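You operate a simulated robot arm through the tools that you are given. There is no shell and no other tool.

You are at the controls of a simulated robot arm. One attempt, no reset.

TASK
Slacken the motor knob, draw out the red shim, shim the motor foot's gap to nought and tighten up.
Fine: the red shim stays out; each other shim ends fully in or fully out.
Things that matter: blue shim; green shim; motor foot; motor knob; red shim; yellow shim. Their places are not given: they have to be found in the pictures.

The check looks at the end state, three seconds after you hand in, the way a careful person would. Anything else that was tipped, shoved, dropped, spilled or broken makes it a failure.

THE ROBOT
A 7-joint arm with a fingered hand, fixed in place. Base frame: the origin is at the foot of the arm, x ahead of it, y to its left, z up; the work surface is at about z = 780. Lengths are in mm, angles in rad, forces in N, time in s.
Its first joint turns from -2.601 to 2.601 rad. Payload 3.5 kg.
The tool frame sits at the grasp point between the pads (the TCP): z along the fingers, y along the line on which they close. The tips reach 30 mm beyond it. The gripper opens to 104 mm. The gripper's body begins 35 mm behind the TCP. The gripper is a hand of 4 fingers: y runs from the thumb to the fingers, the wrist lies at [-15, -110, -186] in the tool frame, and closing takes about 1.5 s.
Orientation is that of the tool frame in the base frame, as a unit quaternion [w, x, y, z]. With the fingers straight down and the wrist toward the robot, the tool's x, y and z point along [0, 1, 0], [1, 0, 0] and [0, 0, -1] of the base frame.

THE INTERFACE
- The arm moves only by the tool drive_tool. Its argument "plan" is a list of rows, each a list of 6 numbers: the shift along the base's x, y, z in units of 400 mm (1.0 is 400 mm), then the turn, a rotation vector about the base's x, y, z in units of 45 degrees (1.0 is 45 degrees). In form: [[dx, dy, dz, wx, wy, wz], ...]. A call has 1 to 20 rows; each row is the pose to reach, as a shift and turn from the pose commanded when the call began. "jaw" is the finger opening in mm, from 0 to 104, set as the call begins (left out, the last holds). A call with a number of a shift or a turn outside -1 to 1 is refused whole. A row lasts 0.2 s, in which the tool goes at most 50 mm and 0.15 rad; a call with a longer step from one row to the next is refused whole, and so is a gripper value outside its range. A pose out of reach is approached as far as the arm can. The call stops where the force on the tool passes 40 N (or 10 N more than at its start, if that is more) or the arm is blocked; 0.2 s more then pass. The fingers move at their own pace (about 45 mm/s each) and stop on an object; they squeeze with about 26 N. The grip force told is the motor's: it shows also when the fingers shut on nothing. Time passes only in rows, and 0.2 s behind the last, so rows that repeat a pose let the fingers close. It gives the time, the measured TCP pose, the force on the tool (base axes), the opening and the grip force at its end, in the units of the frame above (readings bear some noise), with the torque about the TCP (base axes, N m) and any sound that the robot's microphone picked up.
- Cameras (640 x 400 px; columns grow to the right, rows downward): "scene" is fixed at [400.1, 499.3, 1523.6]; the picture's right is [-0.55, -0.84, 0.00], its down [-0.75, 0.49, -0.45] and it looks along [0.38, -0.25, -0.89] (base axes); focal length 328 px, centre (320, 200). "wrist" rides on the gripper at [61, -92, -130] in the tool frame; the picture's right is [-0.81, 0.28, -0.52], its down [-0.53, -0.71, 0.46] and it looks along [-0.24, 0.64, 0.72] (tool axes); focal length 275 px, centre (320, 200).
- camera(camera): a new picture of that camera. It takes no simulated time.
- move_column(by): slides the trunk up (or, below 0, down) by that many mm; the arm rides with it, the base frame stays. It gives what a move gives, with no picture.
- move_fingers(index, middle, ring, thumb_bend, thumb_turn): sets how far each is bent, from 0 (flat) to 100 (curled in); at 30 the hand is open as for a grip, at 70 the pads meet at the TCP. One left out holds its place. A second passes; each finger stops where it meets its share of the squeeze, and holds until it gets a number again. A gripper value or a shape takes the hand back. It gives what a move gives, with no picture; readings hold the bend of each and the force on the fingers (four entries, about 0 where the hand has none), thumb and palm. thumb_turn goes from beside the hand (0) to across from the fingers (100), as for a grip.
- grasp_type(shape): the hand has 4 fingers and takes this shape, open, in about a second: jaw (thumb against the fingers, like two jaws); tri (thumb and two fingers); tip (a fingertip pinch); poke (one finger out to press); point (the index stretched); flat (the hand flat); cup (the hand cupped); fist (a fist). The gripper value then closes the fingers along that shape, each until it touches; the sizes above hold for jaw. It gives what a move gives, with no picture.
- pixel_to_xyz(camera, pixels): for up to 12 pixels [column, row] of the newest picture of that camera ("zoom" is the newest enlarged one), the place [x, y, z] in the base frame of the surface seen there, good to about 2 mm. It takes no simulated time.
- enlarge(camera, box): a new picture of the part [left, top, right, bottom] of that camera's present view, enlarged. It takes no simulated time.
- close_job(): hands the job in; it is judged then, once.

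Unless the task says otherwise, let go and move clear before handing in.

The tools are called by a JSON object that holds its "name" and its "arguments". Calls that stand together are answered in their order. drive_tool: Moves the arm, as the interface text tells. Its arguments: {"type":"object","properties":{"plan":{"type":"array","items":{"type":"array","items":{"type":"number"}}},"jaw":{"type":"number"}},"required":["plan"]} The other tools are called the same way: move_column (by) slides the trunk up or down; grasp_type (shape) gives the hand a shape; move_fingers (index, middle, ring, thumb_bend, thumb_turn) moves the fingers one by one; camera (camera) takes a picture; pixel_to_xyz (camera, pixels) gives the place of the surface under pixels of a picture; enlarge (camera, box) takes an enlarged picture of a part of a camera's view; close_job () hands the job in.

At the start:

```text
time_s: 0.0
position: [539.4, 317.3, 1178.5]
tool_rot: [0.0, 0.707, 0.707, 0.0]
contact_force: [-0.2, 0.0, -0.2]
torque: [0.02, -0.02, -0.01]
width: 103.5
grip_force: 0.1
shape: jaw
bend: [30.0, 30.0, 30.0, 30.0, 98.0]
finger forces: [0.0, 0.0, 0.0, 0.0, 0.0, 0.0]
trunk travel left (down, up): [-500.0, 210.0]
```

scene: 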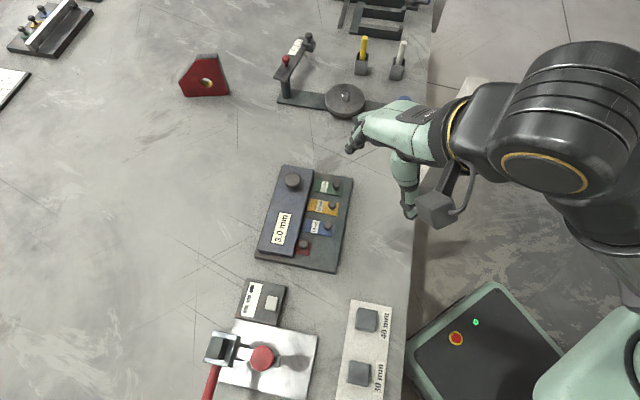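
wrist: 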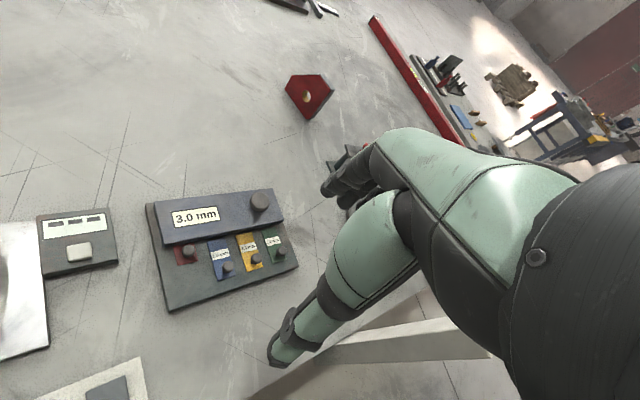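

The scene picture shows the motor foot plate with a "3.0 mm" label around (285,210), a knob at (292,181), and colored shim tabs at (325,187), (323,207), (318,227), (303,246). I'll enlarge to read the details.

{"name": "enlarge", "arguments": {"camera": "scene", "box": [240, 150, 370, 280]}}

{"name": "enlarge", "arguments": {"camera": "wrist", "box": [140, 170, 310, 320]}}

```text
3.08 times, centred on (305, 215) of scene
```

zoom: 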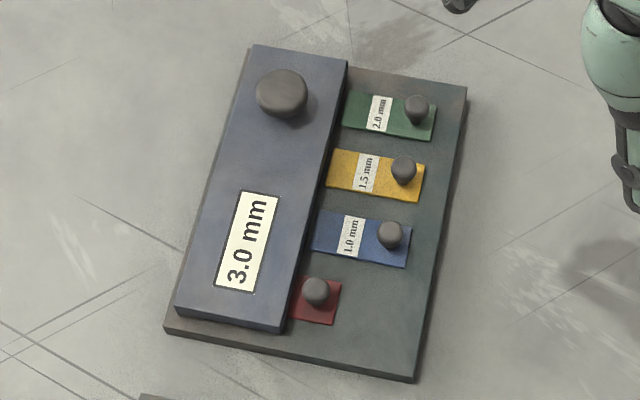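

```text
2.67 times, centred on (225, 245) of wrist
```

zoom: 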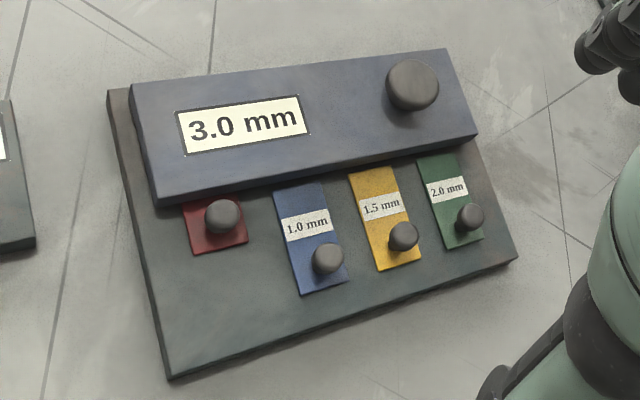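

The label on the foot reads 3.0 mm, with blue 1.0, yellow 1.5, and green 2.0 drawn out and red in. I'll measure the places of all knobs and plate corners in the newest zoom (wrist).

{"name": "pixel_to_xyz", "arguments": {"camera": "zoom", "pixels": [[412, 82], [222, 215], [327, 257], [403, 235], [470, 215], [140, 90], [443, 52], [476, 134], [158, 200], [170, 376], [516, 258], [240, 180]]}}

{"name": "pixel_to_xyz", "arguments": {"camera": "scene", "pixels": [[292, 180], [303, 243], [327, 225], [332, 205], [336, 186], [310, 247], [318, 229], [322, 209], [327, 189], [340, 250], [272, 180], [300, 270]]}}

```text
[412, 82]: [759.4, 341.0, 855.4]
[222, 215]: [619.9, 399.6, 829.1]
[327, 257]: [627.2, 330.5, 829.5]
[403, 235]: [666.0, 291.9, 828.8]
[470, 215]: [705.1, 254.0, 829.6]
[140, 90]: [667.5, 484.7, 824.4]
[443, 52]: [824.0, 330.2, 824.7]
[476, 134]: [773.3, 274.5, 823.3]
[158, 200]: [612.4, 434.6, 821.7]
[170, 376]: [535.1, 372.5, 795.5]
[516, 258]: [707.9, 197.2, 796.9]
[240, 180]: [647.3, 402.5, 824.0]
```

```text
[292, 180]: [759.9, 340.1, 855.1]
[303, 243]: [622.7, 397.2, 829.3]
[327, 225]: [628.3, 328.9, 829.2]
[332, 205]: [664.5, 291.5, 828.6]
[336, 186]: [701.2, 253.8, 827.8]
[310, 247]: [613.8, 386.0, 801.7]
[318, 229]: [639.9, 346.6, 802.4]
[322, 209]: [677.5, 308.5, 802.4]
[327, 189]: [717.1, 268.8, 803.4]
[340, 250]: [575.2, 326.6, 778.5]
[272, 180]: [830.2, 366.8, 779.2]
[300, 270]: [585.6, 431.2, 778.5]
```

The knob is centred near (760,340) with its top at z≈855. The foot top is at z≈824, and the shim handles sit at z≈829. I'll try the hand shapes high up first and look at their geometry.

{"name": "grasp_type", "arguments": {"shape": "tip"}}

{"name": "enlarge", "arguments": {"camera": "wrist", "box": [220, 80, 480, 400]}}

{"name": "grasp_type", "arguments": {"shape": "poke"}}

{"name": "enlarge", "arguments": {"camera": "wrist", "box": [220, 80, 480, 400]}}

{"name": "grasp_type", "arguments": {"shape": "tri"}}

{"name": "enlarge", "arguments": {"camera": "wrist", "box": [220, 80, 480, 400]}}

```text
time_s: 0.9
position: [537.0, 317.4, 1179.2]
tool_rot: [0.0, 0.707, 0.707, 0.0]
contact_force: [0.4, -0.6, 0.3]
torque: [0.0, -0.02, 0.03]
width: 103.8
grip_force: 0.0
shape: tip
bend: [30.0, 98.0, 99.0, 30.0, 98.0]
finger forces: [0.1, 0.1, 0.1, 0.0, 0.0, 0.1]
trunk travel left (down, up): [-500.0, 210.0]
```

```text
1.25 times, centred on (350, 240) of wrist
```

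zoom: 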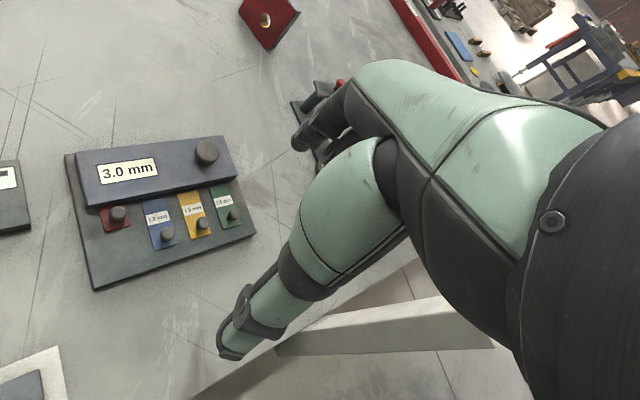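

```text
time_s: 1.8
position: [536.1, 315.7, 1180.1]
tool_rot: [0.0, 0.707, 0.707, 0.0]
contact_force: [-1.0, 0.4, 0.5]
torque: [0.01, 0.05, 0.0]
width: 0.0
grip_force: 0.0
shape: poke
bend: [70.0, 70.0, 99.0, 100.0, 100.0]
finger forces: [0.1, 0.0, 0.0, 0.0, 0.0, 0.0]
trunk travel left (down, up): [-500.0, 210.0]
```

```text
1.25 times, centred on (350, 240) of wrist
```

zoom: 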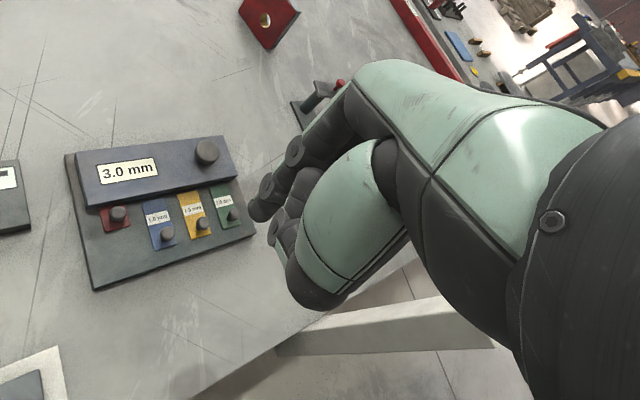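

```text
time_s: 2.7
position: [537.3, 316.7, 1180.1]
tool_rot: [0.0, 0.707, 0.707, 0.0]
contact_force: [0.0, 0.2, 0.3]
torque: [0.02, -0.01, 0.02]
width: 104.0
grip_force: 0.0
shape: tri
bend: [30.0, 30.0, 99.0, 30.0, 98.0]
finger forces: [0.1, 0.0, 0.0, 0.0, 0.0, 0.1]
trunk travel left (down, up): [-500.0, 210.0]
```

```text
1.25 times, centred on (350, 240) of wrist
```

zoom: 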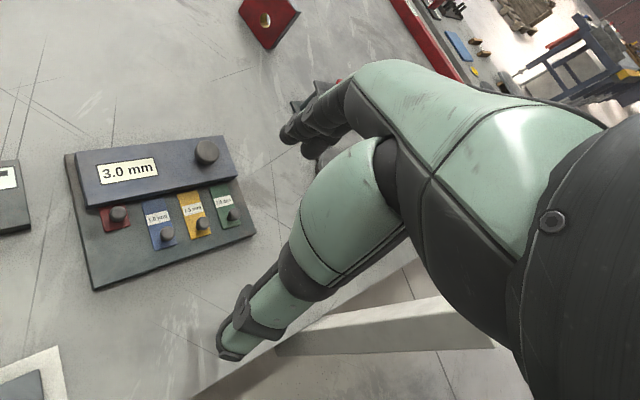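

The hand has three fingers (index, middle and ring) plus a thumb. I'll put it in the tip shape with a narrow opening to learn where the index/thumb pinch lies relative to the TCP.

{"name": "grasp_type", "arguments": {"shape": "tip"}}

{"name": "drive_tool", "arguments": {"plan": [[0, 0, 0, 0, 0, 0], [0, 0, 0, 0, 0, 0], [0, 0, 0, 0, 0, 0], [0, 0, 0, 0, 0, 0], [0, 0, 0, 0, 0, 0]], "jaw": 30}}

{"name": "enlarge", "arguments": {"camera": "wrist", "box": [240, 100, 440, 340]}}

{"name": "enlarge", "arguments": {"camera": "scene", "box": [320, 80, 480, 230]}}

```text
time_s: 3.6
position: [536.5, 317.1, 1177.7]
tool_rot: [0.0, 0.707, 0.707, 0.0]
contact_force: [0.5, 0.3, 1.2]
torque: [0.03, 0.03, 0.03]
width: 104.0
grip_force: 0.1
shape: tip
bend: [30.0, 98.0, 99.0, 30.0, 98.0]
finger forces: [0.1, 0.0, 0.0, 0.0, 0.0, 0.0]
trunk travel left (down, up): [-500.0, 210.0]
```

```text
time_s: 4.8
position: [537.7, 316.1, 1180.2]
tool_rot: [0.0, 0.707, 0.707, 0.0]
contact_force: [0.5, 0.3, 0.4]
torque: [-0.02, 0.0, -0.01]
width: 30.8
grip_force: 0.0
shape: tip
bend: [73.0, 98.0, 99.0, 74.0, 100.0]
finger forces: [0.0, 0.0, 0.1, 0.0, 0.0, 0.1]
trunk travel left (down, up): [-500.0, 210.0]
```

```text
1.67 times, centred on (340, 220) of wrist
```

zoom: 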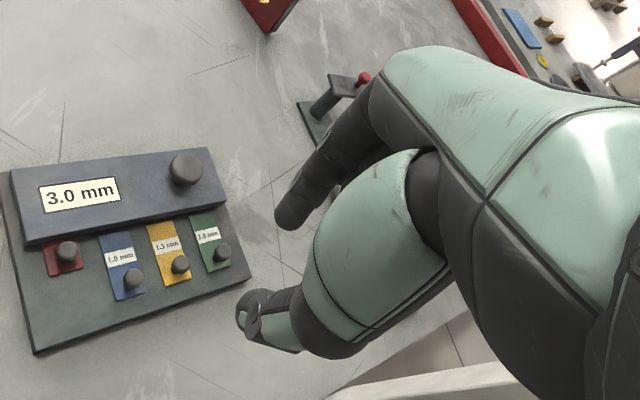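

```text
2.67 times, centred on (400, 155) of scene
```

zoom: 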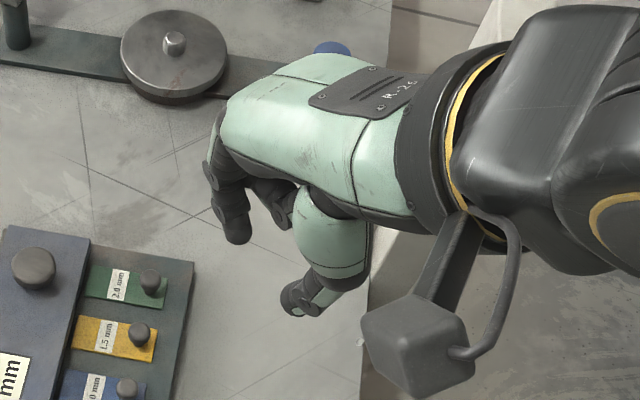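

In the scene zoom, the index fingertip is near (236,232) and the thumb tip near (297,300). I'll measure both against the TCP at (537.5,316.5,1180).

{"name": "pixel_to_xyz", "arguments": {"camera": "zoom", "pixels": [[236, 236], [234, 225], [230, 200], [295, 305], [300, 295], [290, 210], [225, 235], [246, 235]]}}

{"name": "camera", "arguments": {"camera": "wrist"}}

{"name": "pixel_to_xyz", "arguments": {"camera": "wrist", "pixels": [[310, 222], [312, 232], [318, 210], [284, 278], [290, 270], [300, 285], [308, 220], [330, 215]]}}

```text
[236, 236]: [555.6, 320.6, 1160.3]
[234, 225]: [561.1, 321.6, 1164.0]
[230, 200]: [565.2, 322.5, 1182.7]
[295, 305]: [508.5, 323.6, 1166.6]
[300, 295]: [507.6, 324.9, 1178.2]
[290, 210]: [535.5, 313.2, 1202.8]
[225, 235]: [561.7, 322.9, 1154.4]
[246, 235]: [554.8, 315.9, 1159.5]
```

```text
taken
```

wrist: 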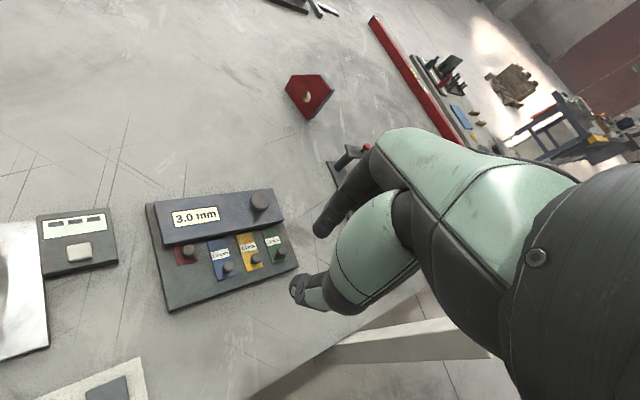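

```text
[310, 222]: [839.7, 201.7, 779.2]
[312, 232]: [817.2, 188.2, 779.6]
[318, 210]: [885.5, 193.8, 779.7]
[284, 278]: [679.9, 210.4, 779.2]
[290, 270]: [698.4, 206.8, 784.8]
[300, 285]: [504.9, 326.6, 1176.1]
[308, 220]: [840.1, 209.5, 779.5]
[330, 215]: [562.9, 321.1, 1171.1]
```

In the tip shape, the index and thumb pads straddle the TCP with the tips about 26 mm below it. Next I'll go above the motor knob, turned 45° clockwise, in the tri shape, and check its geometry there.

{"name": "grasp_type", "arguments": {"shape": "tri"}}

{"name": "drive_tool", "arguments": {"plan": [[0.07, 0.008, -0.05, 0, 0, -0.12], [0.14, 0.015, -0.1, 0, 0, -0.24], [0.21, 0.022, -0.15, 0, 0, -0.36], [0.28, 0.03, -0.2, 0, 0, -0.48], [0.35, 0.037, -0.25, 0, 0, -0.6], [0.42, 0.045, -0.3, 0, 0, -0.72], [0.49, 0.053, -0.35, 0, 0, -0.84], [0.556, 0.06, -0.4, 0, 0, -0.95], [0.556, 0.06, -0.45, 0, 0, -1.0], [0.556, 0.06, -0.5, 0, 0, -1.0], [0.556, 0.06, -0.5, 0, 0, -1.0]]}}

{"name": "camera", "arguments": {"camera": "scene"}}

{"name": "camera", "arguments": {"camera": "wrist"}}

```text
time_s: 5.7
position: [537.6, 316.4, 1179.7]
tool_rot: [0.0, 0.707, 0.707, 0.0]
contact_force: [0.2, 0.0, -0.3]
torque: [0.0, 0.0, -0.05]
width: 103.6
grip_force: 0.1
shape: tri
bend: [30.0, 30.0, 99.0, 30.0, 98.0]
finger forces: [0.0, 0.0, 0.1, 0.0, 0.0, 0.0]
trunk travel left (down, up): [-500.0, 210.0]
```

```text
time_s: 8.1
position: [760.5, 341.5, 979.3]
tool_rot: [0.0, 0.924, 0.382, 0.0]
contact_force: [-0.7, -0.1, -0.2]
torque: [-0.02, 0.0, 0.02]
width: 103.8
grip_force: 0.0
shape: tri
bend: [30.0, 30.0, 99.0, 30.0, 98.0]
finger forces: [0.1, 0.1, 0.0, 0.0, 0.1, 0.0]
trunk travel left (down, up): [-500.0, 210.0]
```

```text
taken
```

scene: 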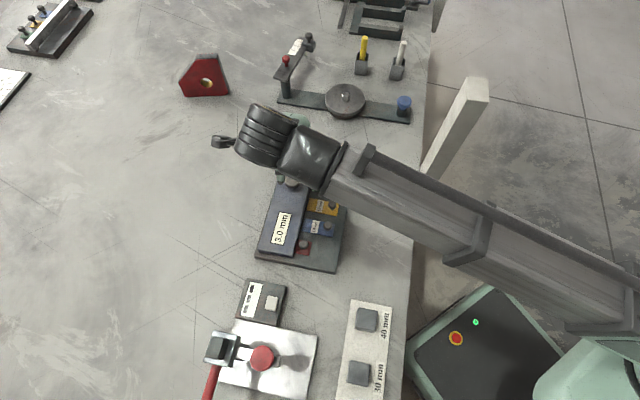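

```text
taken
```

wrist: 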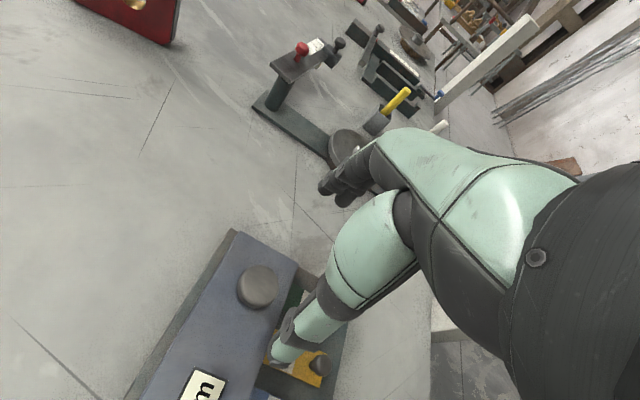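

The TCP is at (760.5,341.5,979), above the knob, which shows at (258,287) in the wrist picture. I'll measure the fingertip positions in tri before going down.

{"name": "enlarge", "arguments": {"camera": "wrist", "box": [230, 130, 430, 380]}}

{"name": "pixel_to_xyz", "arguments": {"camera": "wrist", "pixels": [[328, 185], [333, 192], [342, 200], [350, 185], [278, 360], [285, 345], [300, 345], [256, 275], [250, 300]]}}

```text
1.60 times, centred on (330, 255) of wrist
```

zoom: 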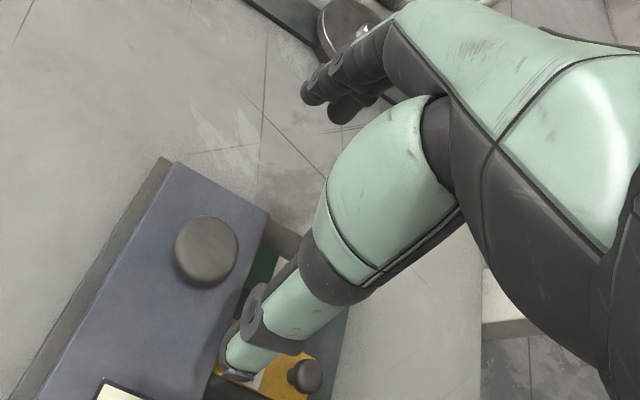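

```text
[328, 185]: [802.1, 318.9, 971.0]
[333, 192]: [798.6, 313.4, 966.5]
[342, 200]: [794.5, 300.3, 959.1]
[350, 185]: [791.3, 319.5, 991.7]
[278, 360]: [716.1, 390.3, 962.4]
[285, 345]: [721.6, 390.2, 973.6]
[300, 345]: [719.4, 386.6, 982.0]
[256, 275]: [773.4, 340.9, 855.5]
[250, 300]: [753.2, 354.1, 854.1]
```

The tri fingertips sit about the TCP, with the index at tool x≈+9 and the middle at about −9. I'll descend over the knob to TCP z≈860 with the hand open.

{"name": "drive_tool", "arguments": {"plan": [[-0.001, -0.002, -0.075, 0, 0, 0], [-0.001, -0.002, -0.15, 0, 0, 0], [-0.001, -0.002, -0.21, 0, 0, 0], [-0.001, -0.002, -0.25, 0, 0, 0], [-0.001, -0.002, -0.275, 0, 0, 0], [-0.001, -0.002, -0.29, 0, 0, 0], [-0.001, -0.002, -0.298, 0, 0, 0], [-0.001, -0.002, -0.298, 0, 0, 0]]}}

{"name": "camera", "arguments": {"camera": "wrist"}}

{"name": "camera", "arguments": {"camera": "scene"}}

```text
time_s: 9.9
position: [759.8, 340.1, 859.6]
tool_rot: [0.0, 0.924, 0.383, 0.0]
contact_force: [-0.3, 0.1, 0.6]
torque: [0.01, -0.02, 0.01]
width: 103.9
grip_force: 0.1
shape: tri
bend: [30.0, 30.0, 99.0, 30.0, 98.0]
finger forces: [0.0, 0.0, 0.0, 0.1, 0.0, 0.0]
trunk travel left (down, up): [-500.0, 210.0]
```

```text
taken
```

wrist: 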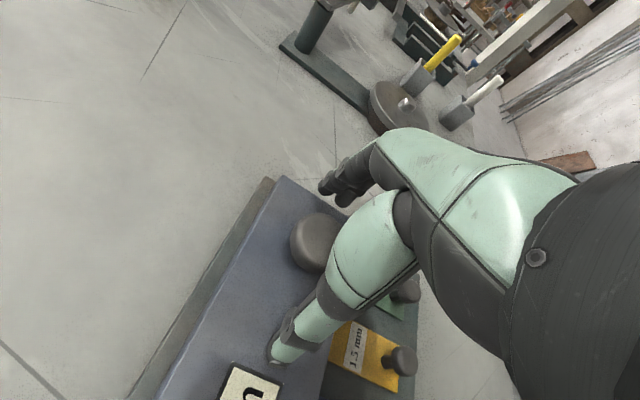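

```text
taken
```

scene: 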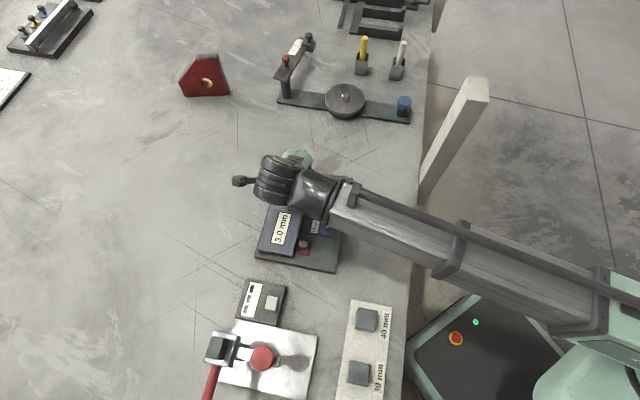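

The knob at (315,243) in the wrist picture now lies between the open fingers and the thumb, with no contact. I'll close on it.

{"name": "drive_tool", "arguments": {"plan": [[0, 0, 0, 0, 0, 0], [0, 0, 0, 0, 0, 0], [0, 0, 0, 0, 0, 0], [0, 0, 0, 0, 0, 0], [0, 0, 0, 0, 0, 0], [0, 0, 0, 0, 0, 0], [0, 0, 0, 0, 0, 0]], "jaw": 20}}

{"name": "enlarge", "arguments": {"camera": "wrist", "box": [230, 130, 430, 380]}}

```text
time_s: 11.5
position: [759.9, 339.6, 860.2]
tool_rot: [0.0, 0.924, 0.383, -0.001]
contact_force: [-3.1, -2.3, -9.8]
torque: [-0.19, 0.01, -0.02]
width: 23.6
grip_force: 25.5
shape: tri
bend: [74.0, 64.0, 100.0, 75.0, 100.0]
finger forces: [12.4, 10.7, 0.0, 0.1, 23.4, 0.0]
trunk travel left (down, up): [-500.0, 210.0]
```

```text
1.60 times, centred on (330, 255) of wrist
```

zoom: 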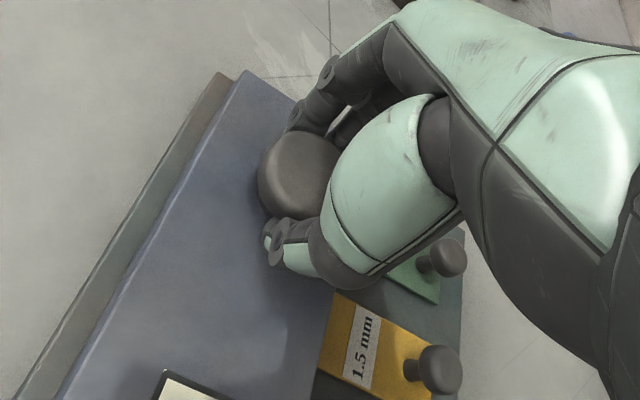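

The grip holds at 25 N with a width of 23.6, but Fz of −9.8 suggests the tips are hooking under the knob's rim. I'll look closer before turning.

{"name": "enlarge", "arguments": {"camera": "wrist", "box": [290, 180, 370, 310]}}

{"name": "pixel_to_xyz", "arguments": {"camera": "wrist", "pixels": [[293, 243], [315, 215], [325, 222], [315, 260], [300, 275], [310, 240], [322, 205]]}}

```text
3.08 times, centred on (330, 245) of wrist
```

zoom: 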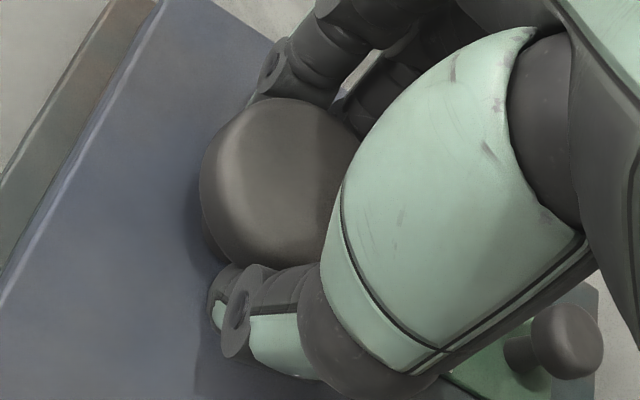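

```text
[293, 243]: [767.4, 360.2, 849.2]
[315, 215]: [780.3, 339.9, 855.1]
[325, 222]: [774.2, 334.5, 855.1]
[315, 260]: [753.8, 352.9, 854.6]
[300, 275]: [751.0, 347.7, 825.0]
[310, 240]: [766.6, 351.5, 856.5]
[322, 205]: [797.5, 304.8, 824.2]
```

The fingertips closed beneath the disc head, which has a radius of about 21 mm and spans roughly z 838–855. I'll open, raise about 10 mm and close on the rim instead.

{"name": "drive_tool", "arguments": {"plan": [[0, 0, 0, 0, 0, 0], [0, 0, 0, 0, 0, 0], [0, 0, 0, 0, 0, 0], [0, 0, 0.012, 0, 0, 0], [0, 0, 0.025, 0, 0, 0], [0, 0, 0.025, 0, 0, 0]], "jaw": 80}}

{"name": "drive_tool", "arguments": {"plan": [[0, 0, 0, 0, 0, 0], [0, 0, 0, 0, 0, 0], [0, 0, 0, 0, 0, 0], [0, 0, 0, 0, 0, 0], [0, 0, 0, 0, 0, 0], [0, 0, 0, 0, 0, 0], [0, 0, 0, 0, 0, 0]], "jaw": 20}}

{"name": "enlarge", "arguments": {"camera": "wrist", "box": [290, 180, 370, 310]}}

```text
time_s: 12.9
position: [761.1, 339.7, 870.2]
tool_rot: [0.0, 0.924, 0.383, 0.0]
contact_force: [0.5, 0.2, 0.7]
torque: [-0.01, 0.01, 0.0]
width: 79.6
grip_force: 0.1
shape: tri
bend: [26.0, 35.0, 99.0, 53.0, 99.0]
finger forces: [0.0, 0.0, 0.0, 0.1, 0.1, 0.0]
trunk travel left (down, up): [-500.0, 210.0]
```

```text
time_s: 14.5
position: [759.1, 339.4, 871.5]
tool_rot: [0.0, 0.924, 0.383, 0.0]
contact_force: [1.8, -2.3, 1.0]
torque: [-0.06, -0.1, -0.01]
width: 31.8
grip_force: 26.0
shape: tri
bend: [74.0, 53.0, 100.0, 75.0, 100.0]
finger forces: [12.8, 11.6, 0.0, 0.0, 21.9, 0.1]
trunk travel left (down, up): [-500.0, 210.0]
```

```text
3.08 times, centred on (330, 245) of wrist
```

zoom: 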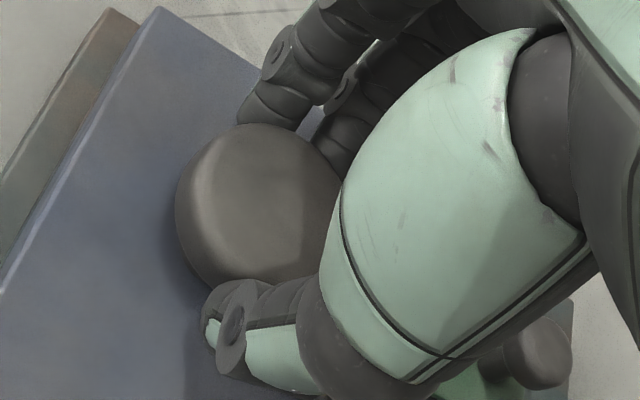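

The grip is now on the rim: Fz is about 1 and the fingers read 12.8, 11.6 and 21.9. I'll turn counterclockwise (positive about z) by 45° to slacken.

{"name": "drive_tool", "arguments": {"plan": [[0, 0, 0, 0, 0, 0.1], [0, 0, 0, 0, 0, 0.2], [0, 0, 0, 0, 0, 0.3], [0, 0, 0, 0, 0, 0.4], [0, 0, 0, 0, 0, 0.5], [0, 0, 0, 0, 0, 0.6], [0, 0, 0, 0, 0, 0.7], [0, 0, 0, 0, 0, 0.8], [0, 0, 0, 0, 0, 0.9], [0, 0, 0, 0, 0, 1.0], [0, 0, 0, 0, 0, 1.0]]}}

{"name": "enlarge", "arguments": {"camera": "wrist", "box": [290, 180, 370, 310]}}

{"name": "camera", "arguments": {"camera": "scene"}}

```text
time_s: 16.9
position: [758.8, 338.0, 871.0]
tool_rot: [0.0, 0.707, 0.707, 0.0]
contact_force: [7.9, -9.2, 3.6]
torque: [-0.21, -0.35, -0.09]
width: 31.4
grip_force: 25.8
shape: tri
bend: [74.0, 52.0, 100.0, 75.0, 100.0]
finger forces: [13.2, 17.3, 0.1, 0.1, 21.9, 0.0]
trunk travel left (down, up): [-500.0, 210.0]
```

```text
3.08 times, centred on (330, 245) of wrist
```

zoom: 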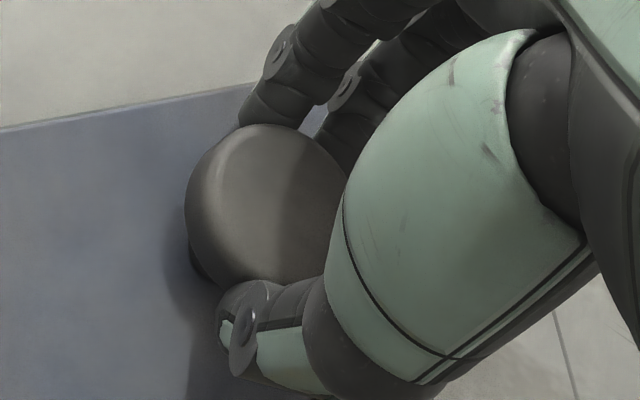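

```text
taken
```

scene: 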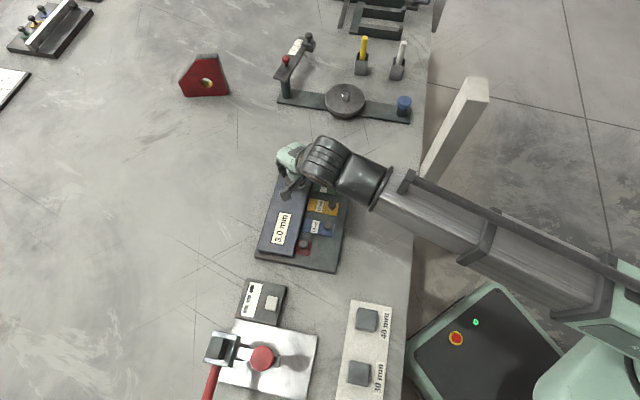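

The turn went through with low z-torque (−0.09), so I can't yet tell whether the knob turned or slipped. I'll carry on another 45°.

{"name": "drive_tool", "arguments": {"plan": [[0, 0, 0, 0, 0, 0.1], [0, 0, 0, 0, 0, 0.2], [0, 0, 0, 0, 0, 0.3], [0, 0, 0, 0, 0, 0.4], [0, 0, 0, 0, 0, 0.5], [0, 0, 0, 0, 0, 0.6], [0, 0, 0, 0, 0, 0.7], [0, 0, 0, 0, 0, 0.8], [0, 0, 0, 0, 0, 0.9], [0, 0, 0, 0, 0, 1.0], [0, 0, 0, 0, 0, 1.0]]}}

{"name": "enlarge", "arguments": {"camera": "wrist", "box": [290, 180, 370, 310]}}

{"name": "enlarge", "arguments": {"camera": "scene", "box": [240, 130, 370, 280]}}

```text
time_s: 19.3
position: [761.2, 339.2, 871.3]
tool_rot: [0.0, 0.382, 0.924, 0.0]
contact_force: [9.3, -8.5, 2.7]
torque: [-0.08, -0.29, -0.05]
width: 30.8
grip_force: 26.5
shape: tri
bend: [74.0, 52.0, 100.0, 74.0, 100.0]
finger forces: [10.5, 15.3, 0.0, 0.1, 26.0, 0.0]
trunk travel left (down, up): [-500.0, 210.0]
```

```text
3.08 times, centred on (330, 245) of wrist
```

zoom: 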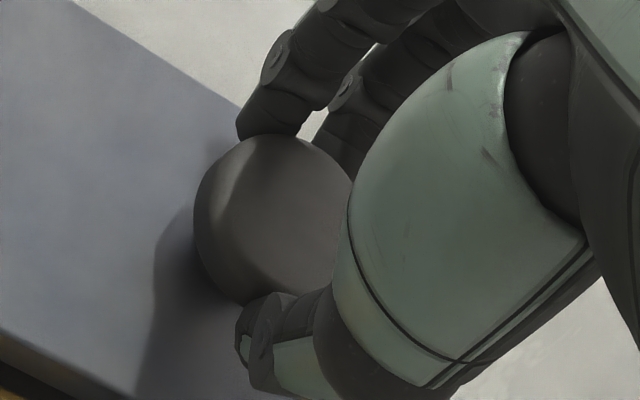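

```text
2.67 times, centred on (305, 205) of scene
```

zoom: 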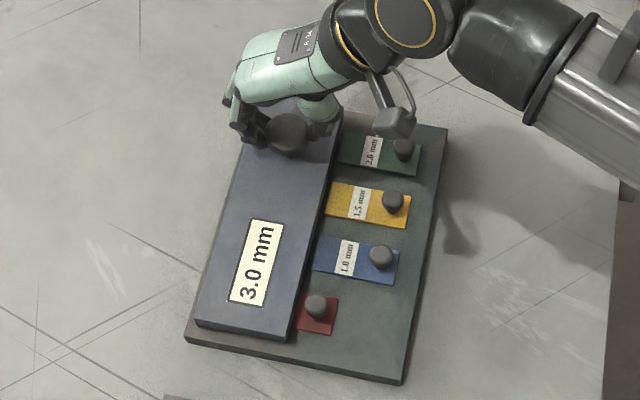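

The tool is now 90° counterclockwise from where it gripped, with no blocking. I'll measure the knob and foot heights to see whether anything changed.

{"name": "pixel_to_xyz", "arguments": {"camera": "zoom", "pixels": [[288, 125], [288, 132], [300, 200], [250, 180], [230, 310], [310, 180], [270, 320], [317, 298]]}}

{"name": "enlarge", "arguments": {"camera": "scene", "box": [270, 150, 330, 200]}}

```text
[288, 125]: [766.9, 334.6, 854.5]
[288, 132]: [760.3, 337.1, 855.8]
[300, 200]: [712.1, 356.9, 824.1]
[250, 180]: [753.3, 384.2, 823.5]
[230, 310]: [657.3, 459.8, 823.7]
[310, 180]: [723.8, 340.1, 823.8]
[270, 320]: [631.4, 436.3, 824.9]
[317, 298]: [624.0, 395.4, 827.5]
```

```text
8.00 times, centred on (300, 175) of scene
```

zoom: 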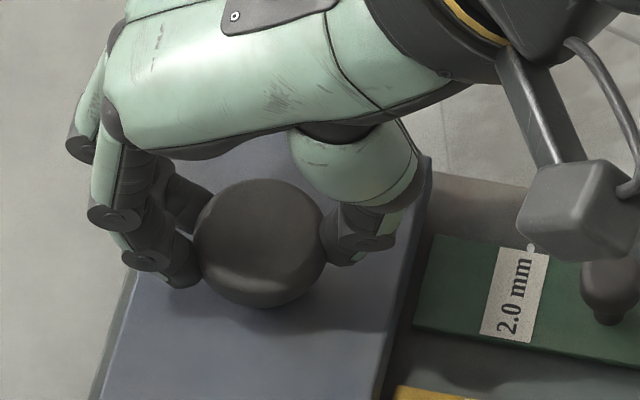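

The grip looks good, and heights are unchanged to within about 2 mm. I'll keep turning counterclockwise and watch the torque for a stop.

{"name": "drive_tool", "arguments": {"plan": [[0, 0, 0, 0, 0, 0.1], [0, 0, 0, 0, 0, 0.2], [0, 0, 0, 0, 0, 0.3], [0, 0, 0, 0, 0, 0.4], [0, 0, 0, 0, 0, 0.5], [0, 0, 0, 0, 0, 0.6], [0, 0, 0, 0, 0, 0.7], [0, 0, 0, 0, 0, 0.8], [0, 0, 0, 0, 0, 0.9], [0, 0, 0, 0, 0, 1.0], [0, 0, 0, 0, 0, 1.0]]}}

{"name": "enlarge", "arguments": {"camera": "scene", "box": [240, 130, 370, 280]}}

{"name": "enlarge", "arguments": {"camera": "wrist", "box": [290, 180, 370, 310]}}

```text
time_s: 21.7
position: [759.8, 339.9, 869.7]
tool_rot: [0.0, -0.001, 1.0, 0.002]
contact_force: [13.5, -6.1, 8.0]
torque: [-0.09, -0.37, -0.04]
width: 30.8
grip_force: 25.9
shape: tri
bend: [74.0, 53.0, 100.0, 73.0, 100.0]
finger forces: [9.0, 13.9, 0.0, 0.0, 29.7, 0.1]
trunk travel left (down, up): [-500.0, 210.0]
```

```text
2.67 times, centred on (305, 205) of scene
```

zoom: 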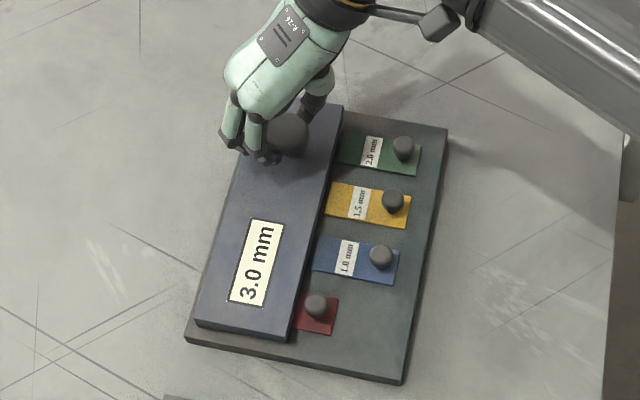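

```text
3.08 times, centred on (330, 245) of wrist
```

zoom: 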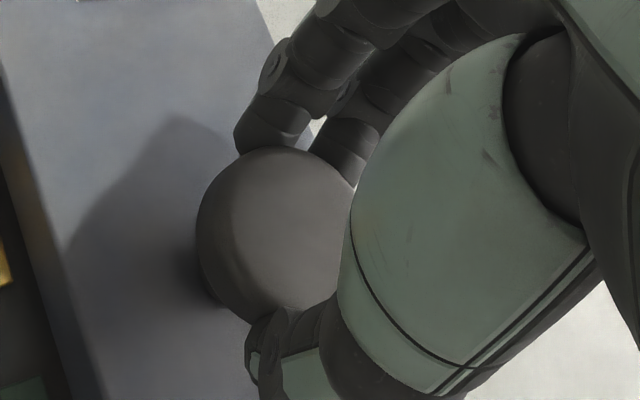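

I've turned 135° with no stop and steady low torque. I'll let go, rise and check the red shim.

{"name": "drive_tool", "arguments": {"plan": [[0, 0, 0, 0, 0, 0], [0, 0, 0, 0, 0, 0], [0, 0, 0, 0, 0, 0], [0, 0, 0, 0, 0, 0], [0, 0, 0, 0, 0, 0], [0, 0, 0.03, 0, 0, 0], [0, 0, 0.09, 0, 0, 0], [0, 0, 0.2, 0, 0, 0], [0, 0, 0.3, 0, 0, 0], [0, 0, 0.3, 0, 0, 0]], "jaw": 100}}

{"name": "camera", "arguments": {"camera": "scene"}}

{"name": "enlarge", "arguments": {"camera": "scene", "box": [240, 150, 370, 280]}}

```text
time_s: 23.9
position: [762.7, 340.0, 990.6]
tool_rot: [0.0, 0.001, 1.0, -0.001]
contact_force: [-0.5, 0.4, 0.4]
torque: [0.03, 0.01, 0.03]
width: 99.8
grip_force: 0.0
shape: tri
bend: [31.0, 31.0, 99.0, 31.0, 98.0]
finger forces: [0.0, 0.1, 0.0, 0.0, 0.0, 0.1]
trunk travel left (down, up): [-500.0, 210.0]
```

```text
taken
```

scene: 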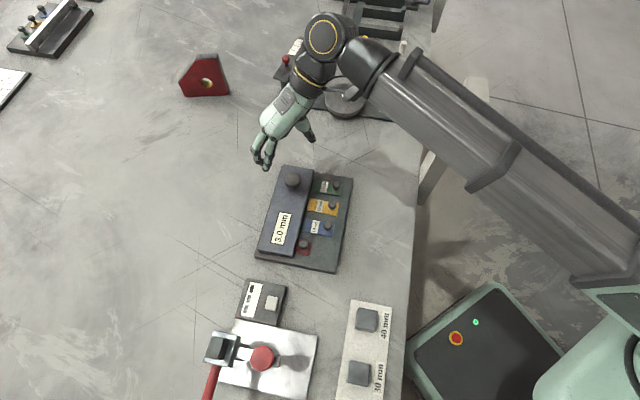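

```text
3.08 times, centred on (305, 215) of scene
```

zoom: 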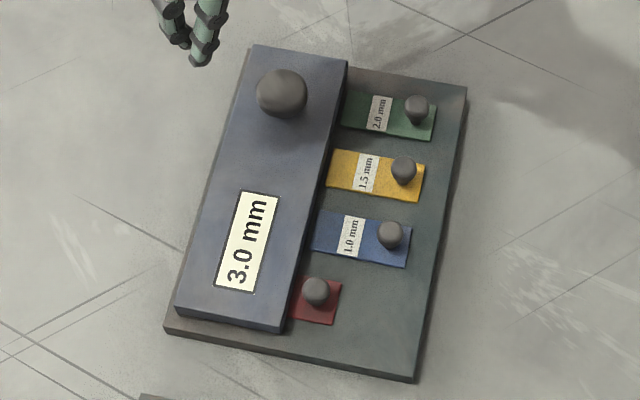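

Nothing else was disturbed. I'll zoom into the knob and the red shim closely, looking for marks or a screw line.

{"name": "enlarge", "arguments": {"camera": "scene", "box": [275, 165, 310, 195]}}

{"name": "enlarge", "arguments": {"camera": "scene", "box": [285, 225, 325, 265]}}

```text
13.33 times, centred on (292, 180) of scene
```

zoom: 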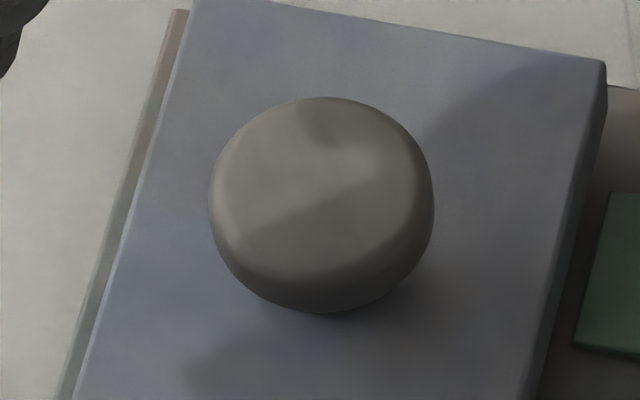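

```text
10.00 times, centred on (305, 245) of scene
```

zoom: 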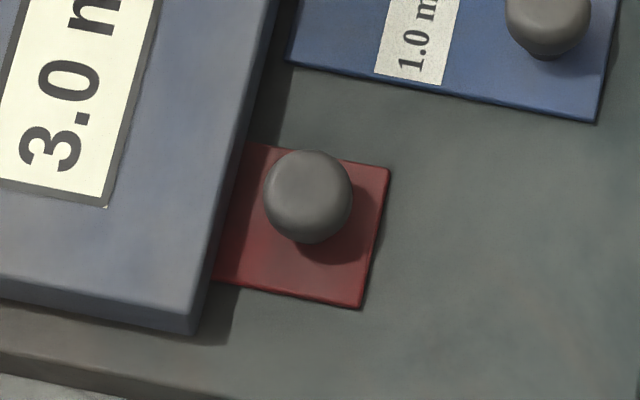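

The knob carries no mark. For the red handle at zoom (308,195), I'll measure its extents to centre a fingertip pinch.

{"name": "pixel_to_xyz", "arguments": {"camera": "zoom", "pixels": [[308, 190], [270, 195], [346, 195], [308, 157], [308, 235], [370, 240], [250, 270], [225, 220], [383, 180], [360, 300], [205, 100], [230, 190]]}}

{"name": "grasp_type", "arguments": {"shape": "tip"}}

{"name": "drive_tool", "arguments": {"plan": [[-0.035, 0.0145, 0, 0, 0, 0.1], [-0.07, 0.029, 0, 0, 0, 0.2], [-0.105, 0.0435, 0, 0, 0, 0.3], [-0.14, 0.058, 0, 0, 0, 0.4], [-0.175, 0.0725, -0.01, 0, 0, 0.5], [-0.21, 0.087, -0.03, 0, 0, 0.6], [-0.245, 0.1015, -0.05, 0, 0, 0.7], [-0.28, 0.116, -0.07, 0, 0, 0.8], [-0.315, 0.1305, -0.09, 0, 0, 0.9], [-0.353, 0.145, -0.1, 0, 0, 1.0], [-0.353, 0.145, -0.1, 0, 0, 1.0]]}}

{"name": "camera", "arguments": {"camera": "scene"}}

{"name": "camera", "arguments": {"camera": "wrist"}}

```text
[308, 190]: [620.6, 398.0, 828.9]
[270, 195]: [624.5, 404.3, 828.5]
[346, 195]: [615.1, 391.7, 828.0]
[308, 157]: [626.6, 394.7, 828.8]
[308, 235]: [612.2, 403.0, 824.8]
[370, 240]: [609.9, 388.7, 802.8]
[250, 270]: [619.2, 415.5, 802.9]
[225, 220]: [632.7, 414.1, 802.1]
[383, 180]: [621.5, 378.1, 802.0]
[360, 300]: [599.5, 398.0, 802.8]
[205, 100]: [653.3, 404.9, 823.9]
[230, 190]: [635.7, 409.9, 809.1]
```

```text
time_s: 24.8
position: [761.6, 339.8, 990.3]
tool_rot: [0.0, 0.0, 1.0, 0.0]
contact_force: [-0.6, 0.5, -0.2]
torque: [0.0, 0.01, 0.01]
width: 103.7
grip_force: 0.0
shape: tip
bend: [30.0, 98.0, 99.0, 30.0, 98.0]
finger forces: [0.1, 0.0, 0.0, 0.0, 0.0, 0.0]
trunk travel left (down, up): [-500.0, 210.0]
```

```text
time_s: 27.2
position: [618.4, 397.0, 950.3]
tool_rot: [0.0, -0.384, 0.923, 0.0]
contact_force: [-0.5, -0.7, 0.0]
torque: [0.0, -0.03, -0.01]
width: 103.6
grip_force: 0.0
shape: tip
bend: [30.0, 98.0, 99.0, 30.0, 98.0]
finger forces: [0.0, 0.1, 0.1, 0.1, 0.0, 0.0]
trunk travel left (down, up): [-500.0, 210.0]
```

```text
taken
```

scene: 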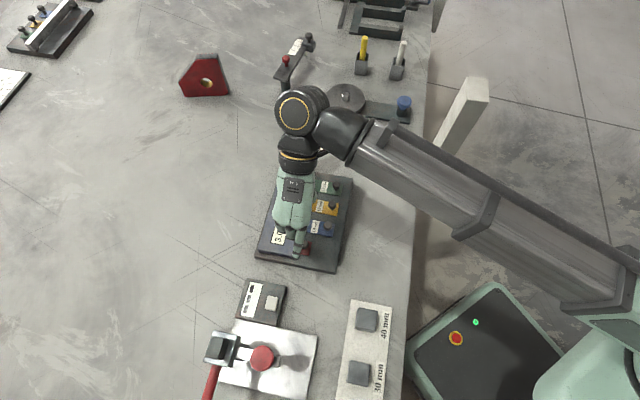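

```text
taken
```

wrist: 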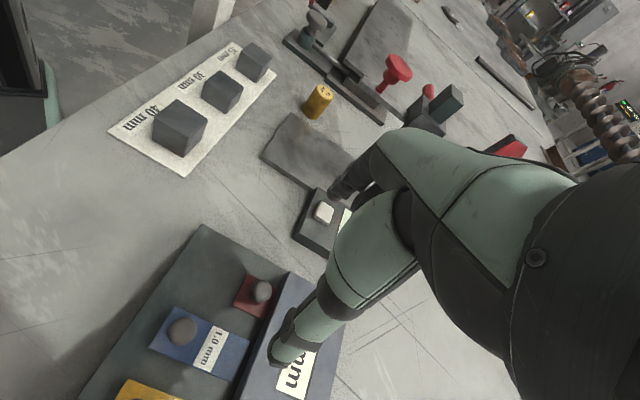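

The TCP is at (618.4,397.0,950) and the red handle is centred near (620,398.3). I'll narrow the opening to 50 and come down to z≈865 for a look.

{"name": "drive_tool", "arguments": {"plan": [[0.004, 0.003, -0.03, 0, 0, 0], [0.004, 0.003, -0.06, 0, 0, 0], [0.004, 0.003, -0.1, 0, 0, 0], [0.004, 0.003, -0.14, 0, 0, 0], [0.004, 0.003, -0.18, 0, 0, 0], [0.004, 0.003, -0.21, 0, 0, 0], [0.004, 0.003, -0.21, 0, 0, 0]], "jaw": 50}}

{"name": "enlarge", "arguments": {"camera": "scene", "box": [265, 200, 345, 270]}}

{"name": "camera", "arguments": {"camera": "wrist"}}

{"name": "pixel_to_xyz", "arguments": {"camera": "wrist", "pixels": [[318, 212], [322, 205], [330, 195], [285, 318], [290, 310], [300, 315]]}}

```text
time_s: 28.8
position: [620.6, 399.9, 866.3]
tool_rot: [0.0, -0.382, 0.924, -0.001]
contact_force: [0.3, -0.4, 0.7]
torque: [0.0, -0.03, -0.01]
width: 50.7
grip_force: 0.1
shape: tip
bend: [73.0, 98.0, 99.0, 70.0, 100.0]
finger forces: [0.0, 0.1, 0.0, 0.0, 0.1, 0.0]
trunk travel left (down, up): [-500.0, 210.0]
```

```text
5.71 times, centred on (305, 235) of scene
```

zoom: 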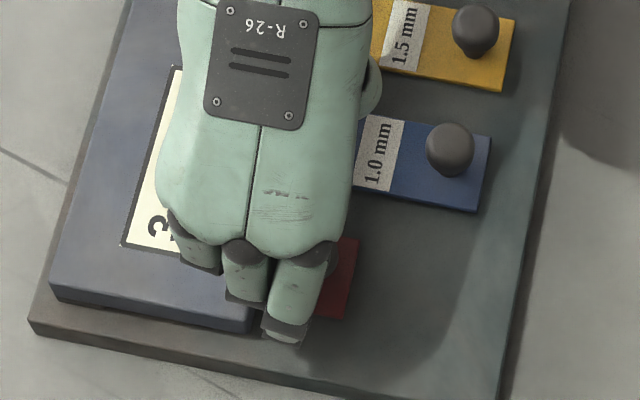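

```text
taken
```

wrist: 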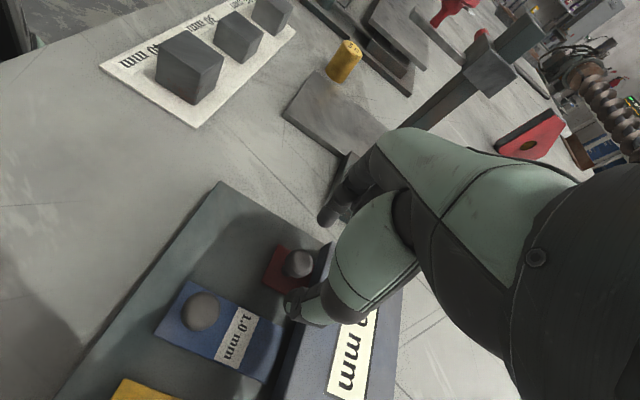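

```text
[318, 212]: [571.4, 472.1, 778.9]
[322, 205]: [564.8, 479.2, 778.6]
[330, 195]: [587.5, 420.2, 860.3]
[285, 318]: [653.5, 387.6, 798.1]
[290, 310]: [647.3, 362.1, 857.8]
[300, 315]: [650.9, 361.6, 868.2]
```

I'll zoom the wrist view around the handle and fingertips to check how the index aligns laterally.

{"name": "enlarge", "arguments": {"camera": "wrist", "box": [260, 170, 400, 340]}}

{"name": "pixel_to_xyz", "arguments": {"camera": "zoom", "pixels": [[292, 220], [296, 215], [305, 190], [320, 215], [220, 320], [235, 310], [210, 330], [240, 290], [330, 150]]}}

```text
2.35 times, centred on (330, 255) of wrist
```

zoom: 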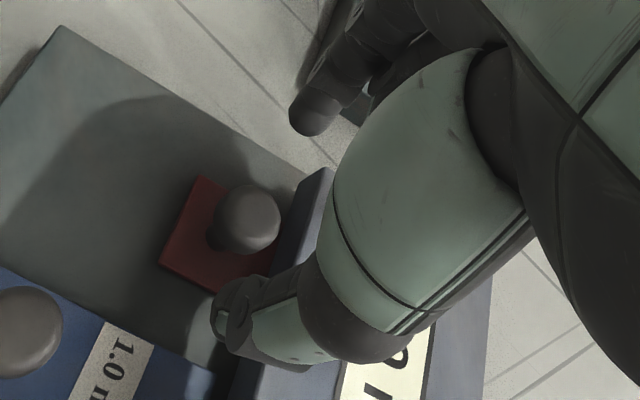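

```text
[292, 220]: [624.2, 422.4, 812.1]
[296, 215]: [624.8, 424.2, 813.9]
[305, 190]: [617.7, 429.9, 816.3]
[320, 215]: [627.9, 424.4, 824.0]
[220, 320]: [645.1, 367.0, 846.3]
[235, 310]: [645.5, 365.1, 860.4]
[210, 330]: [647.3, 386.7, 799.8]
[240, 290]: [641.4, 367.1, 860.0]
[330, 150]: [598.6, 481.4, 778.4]
```

{"name": "pixel_to_xyz", "arguments": {"camera": "zoom", "pixels": [[310, 115], [300, 125], [312, 130], [292, 110], [320, 100], [335, 115], [225, 340], [245, 300], [340, 85]]}}

```text
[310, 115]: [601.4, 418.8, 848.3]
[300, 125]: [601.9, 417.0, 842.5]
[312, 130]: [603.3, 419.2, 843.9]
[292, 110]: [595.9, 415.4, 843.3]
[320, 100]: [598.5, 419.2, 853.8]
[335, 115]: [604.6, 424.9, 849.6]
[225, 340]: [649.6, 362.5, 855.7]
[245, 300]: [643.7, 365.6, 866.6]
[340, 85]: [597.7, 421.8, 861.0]
```

The index is centred at tool x≈0, with its tip about 26 mm below the TCP. I'll check the lowest points of the curled middle and ring fingers against the foot (z 824).

{"name": "enlarge", "arguments": {"camera": "scene", "box": [280, 220, 330, 260]}}

{"name": "pixel_to_xyz", "arguments": {"camera": "scene", "pixels": [[308, 245], [308, 248]]}}

```text
10.00 times, centred on (305, 240) of scene
```

zoom: 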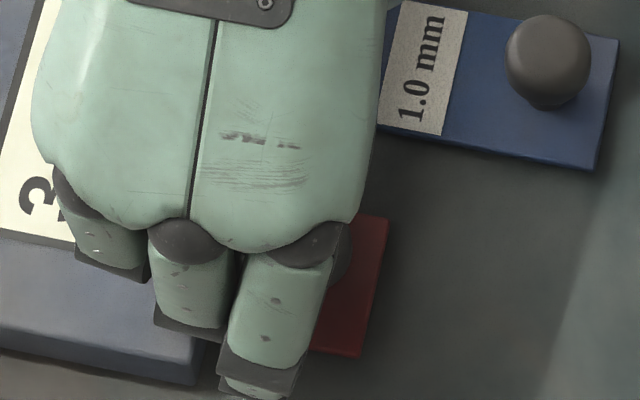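

```text
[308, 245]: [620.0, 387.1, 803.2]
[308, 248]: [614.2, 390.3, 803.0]
```

{"name": "pixel_to_xyz", "arguments": {"camera": "zoom", "pixels": [[190, 300], [190, 325], [110, 245], [110, 268], [260, 340], [265, 375], [255, 390], [290, 330], [340, 260]]}}

```text
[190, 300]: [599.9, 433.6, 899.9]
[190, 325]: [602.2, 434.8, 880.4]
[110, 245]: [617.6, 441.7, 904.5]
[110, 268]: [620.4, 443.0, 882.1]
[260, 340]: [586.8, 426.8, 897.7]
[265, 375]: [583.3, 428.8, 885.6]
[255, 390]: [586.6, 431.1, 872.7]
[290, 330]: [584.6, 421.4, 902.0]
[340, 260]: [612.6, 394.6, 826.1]
```

The curled fingers bottom out near z 875, well above the foot. I'll go down to TCP z≈840 and pinch the red handle.

{"name": "drive_tool", "arguments": {"plan": [[0.0, -0.002, -0.025, 0, 0, 0], [0.0, -0.002, -0.05, 0, 0, 0], [0.0, -0.002, -0.066, 0, 0, 0], [0.0, -0.002, -0.066, 0, 0, 0]]}}

{"name": "drive_tool", "arguments": {"plan": [[0, 0, 0, 0, 0, 0], [0, 0, 0, 0, 0, 0], [0, 0, 0, 0, 0, 0], [0, 0, 0, 0, 0, 0], [0, 0, 0, 0, 0, 0], [0, 0, 0, 0, 0, 0]], "jaw": 5}}

{"name": "enlarge", "arguments": {"camera": "wrist", "box": [260, 170, 400, 340]}}

```text
time_s: 29.8
position: [619.5, 397.4, 841.1]
tool_rot: [0.0, -0.382, 0.924, 0.0]
contact_force: [0.0, -0.5, 0.3]
torque: [-0.03, 0.03, 0.0]
width: 50.4
grip_force: 0.0
shape: tip
bend: [73.0, 98.0, 99.0, 70.0, 100.0]
finger forces: [0.0, 0.1, 0.0, 0.0, 0.1, 0.0]
trunk travel left (down, up): [-500.0, 210.0]
```

```text
time_s: 31.2
position: [620.5, 398.3, 839.6]
tool_rot: [0.0, -0.383, 0.924, -0.001]
contact_force: [0.6, -0.2, -14.2]
torque: [-0.02, -0.02, -0.03]
width: 12.4
grip_force: 26.2
shape: tip
bend: [71.0, 100.0, 100.0, 74.0, 100.0]
finger forces: [23.8, 0.0, 0.0, 0.0, 23.1, 0.0]
trunk travel left (down, up): [-500.0, 210.0]
```

```text
2.35 times, centred on (330, 255) of wrist
```

zoom: 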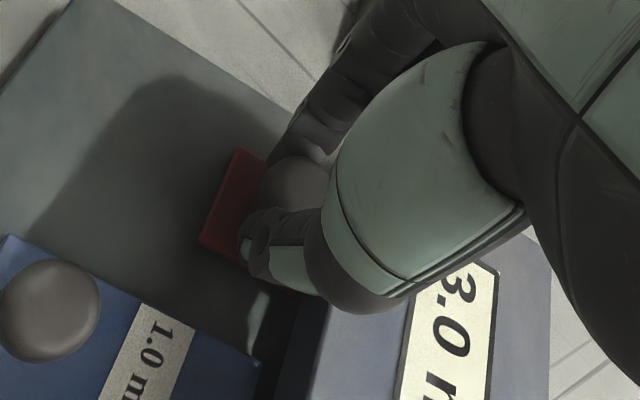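

I have a pinch at 23.8/23.1 N, but Fz is −14, so the tips are bearing under the handle's head. I'll ease down 4 mm to relax that lift before pulling.

{"name": "drive_tool", "arguments": {"plan": [[0, 0, -0.005, 0, 0, 0], [0, 0, -0.01, 0, 0, 0], [0, 0, -0.01, 0, 0, 0]]}}

```text
time_s: 32.0
position: [619.8, 397.2, 836.0]
tool_rot: [0.0, -0.383, 0.924, -0.001]
contact_force: [3.0, -3.0, 0.2]
torque: [-0.06, -0.05, -0.01]
width: 14.1
grip_force: 26.3
shape: tip
bend: [72.0, 100.0, 100.0, 75.0, 100.0]
finger forces: [18.5, 0.0, 0.0, 0.1, 21.0, 0.1]
trunk travel left (down, up): [-500.0, 210.0]
```

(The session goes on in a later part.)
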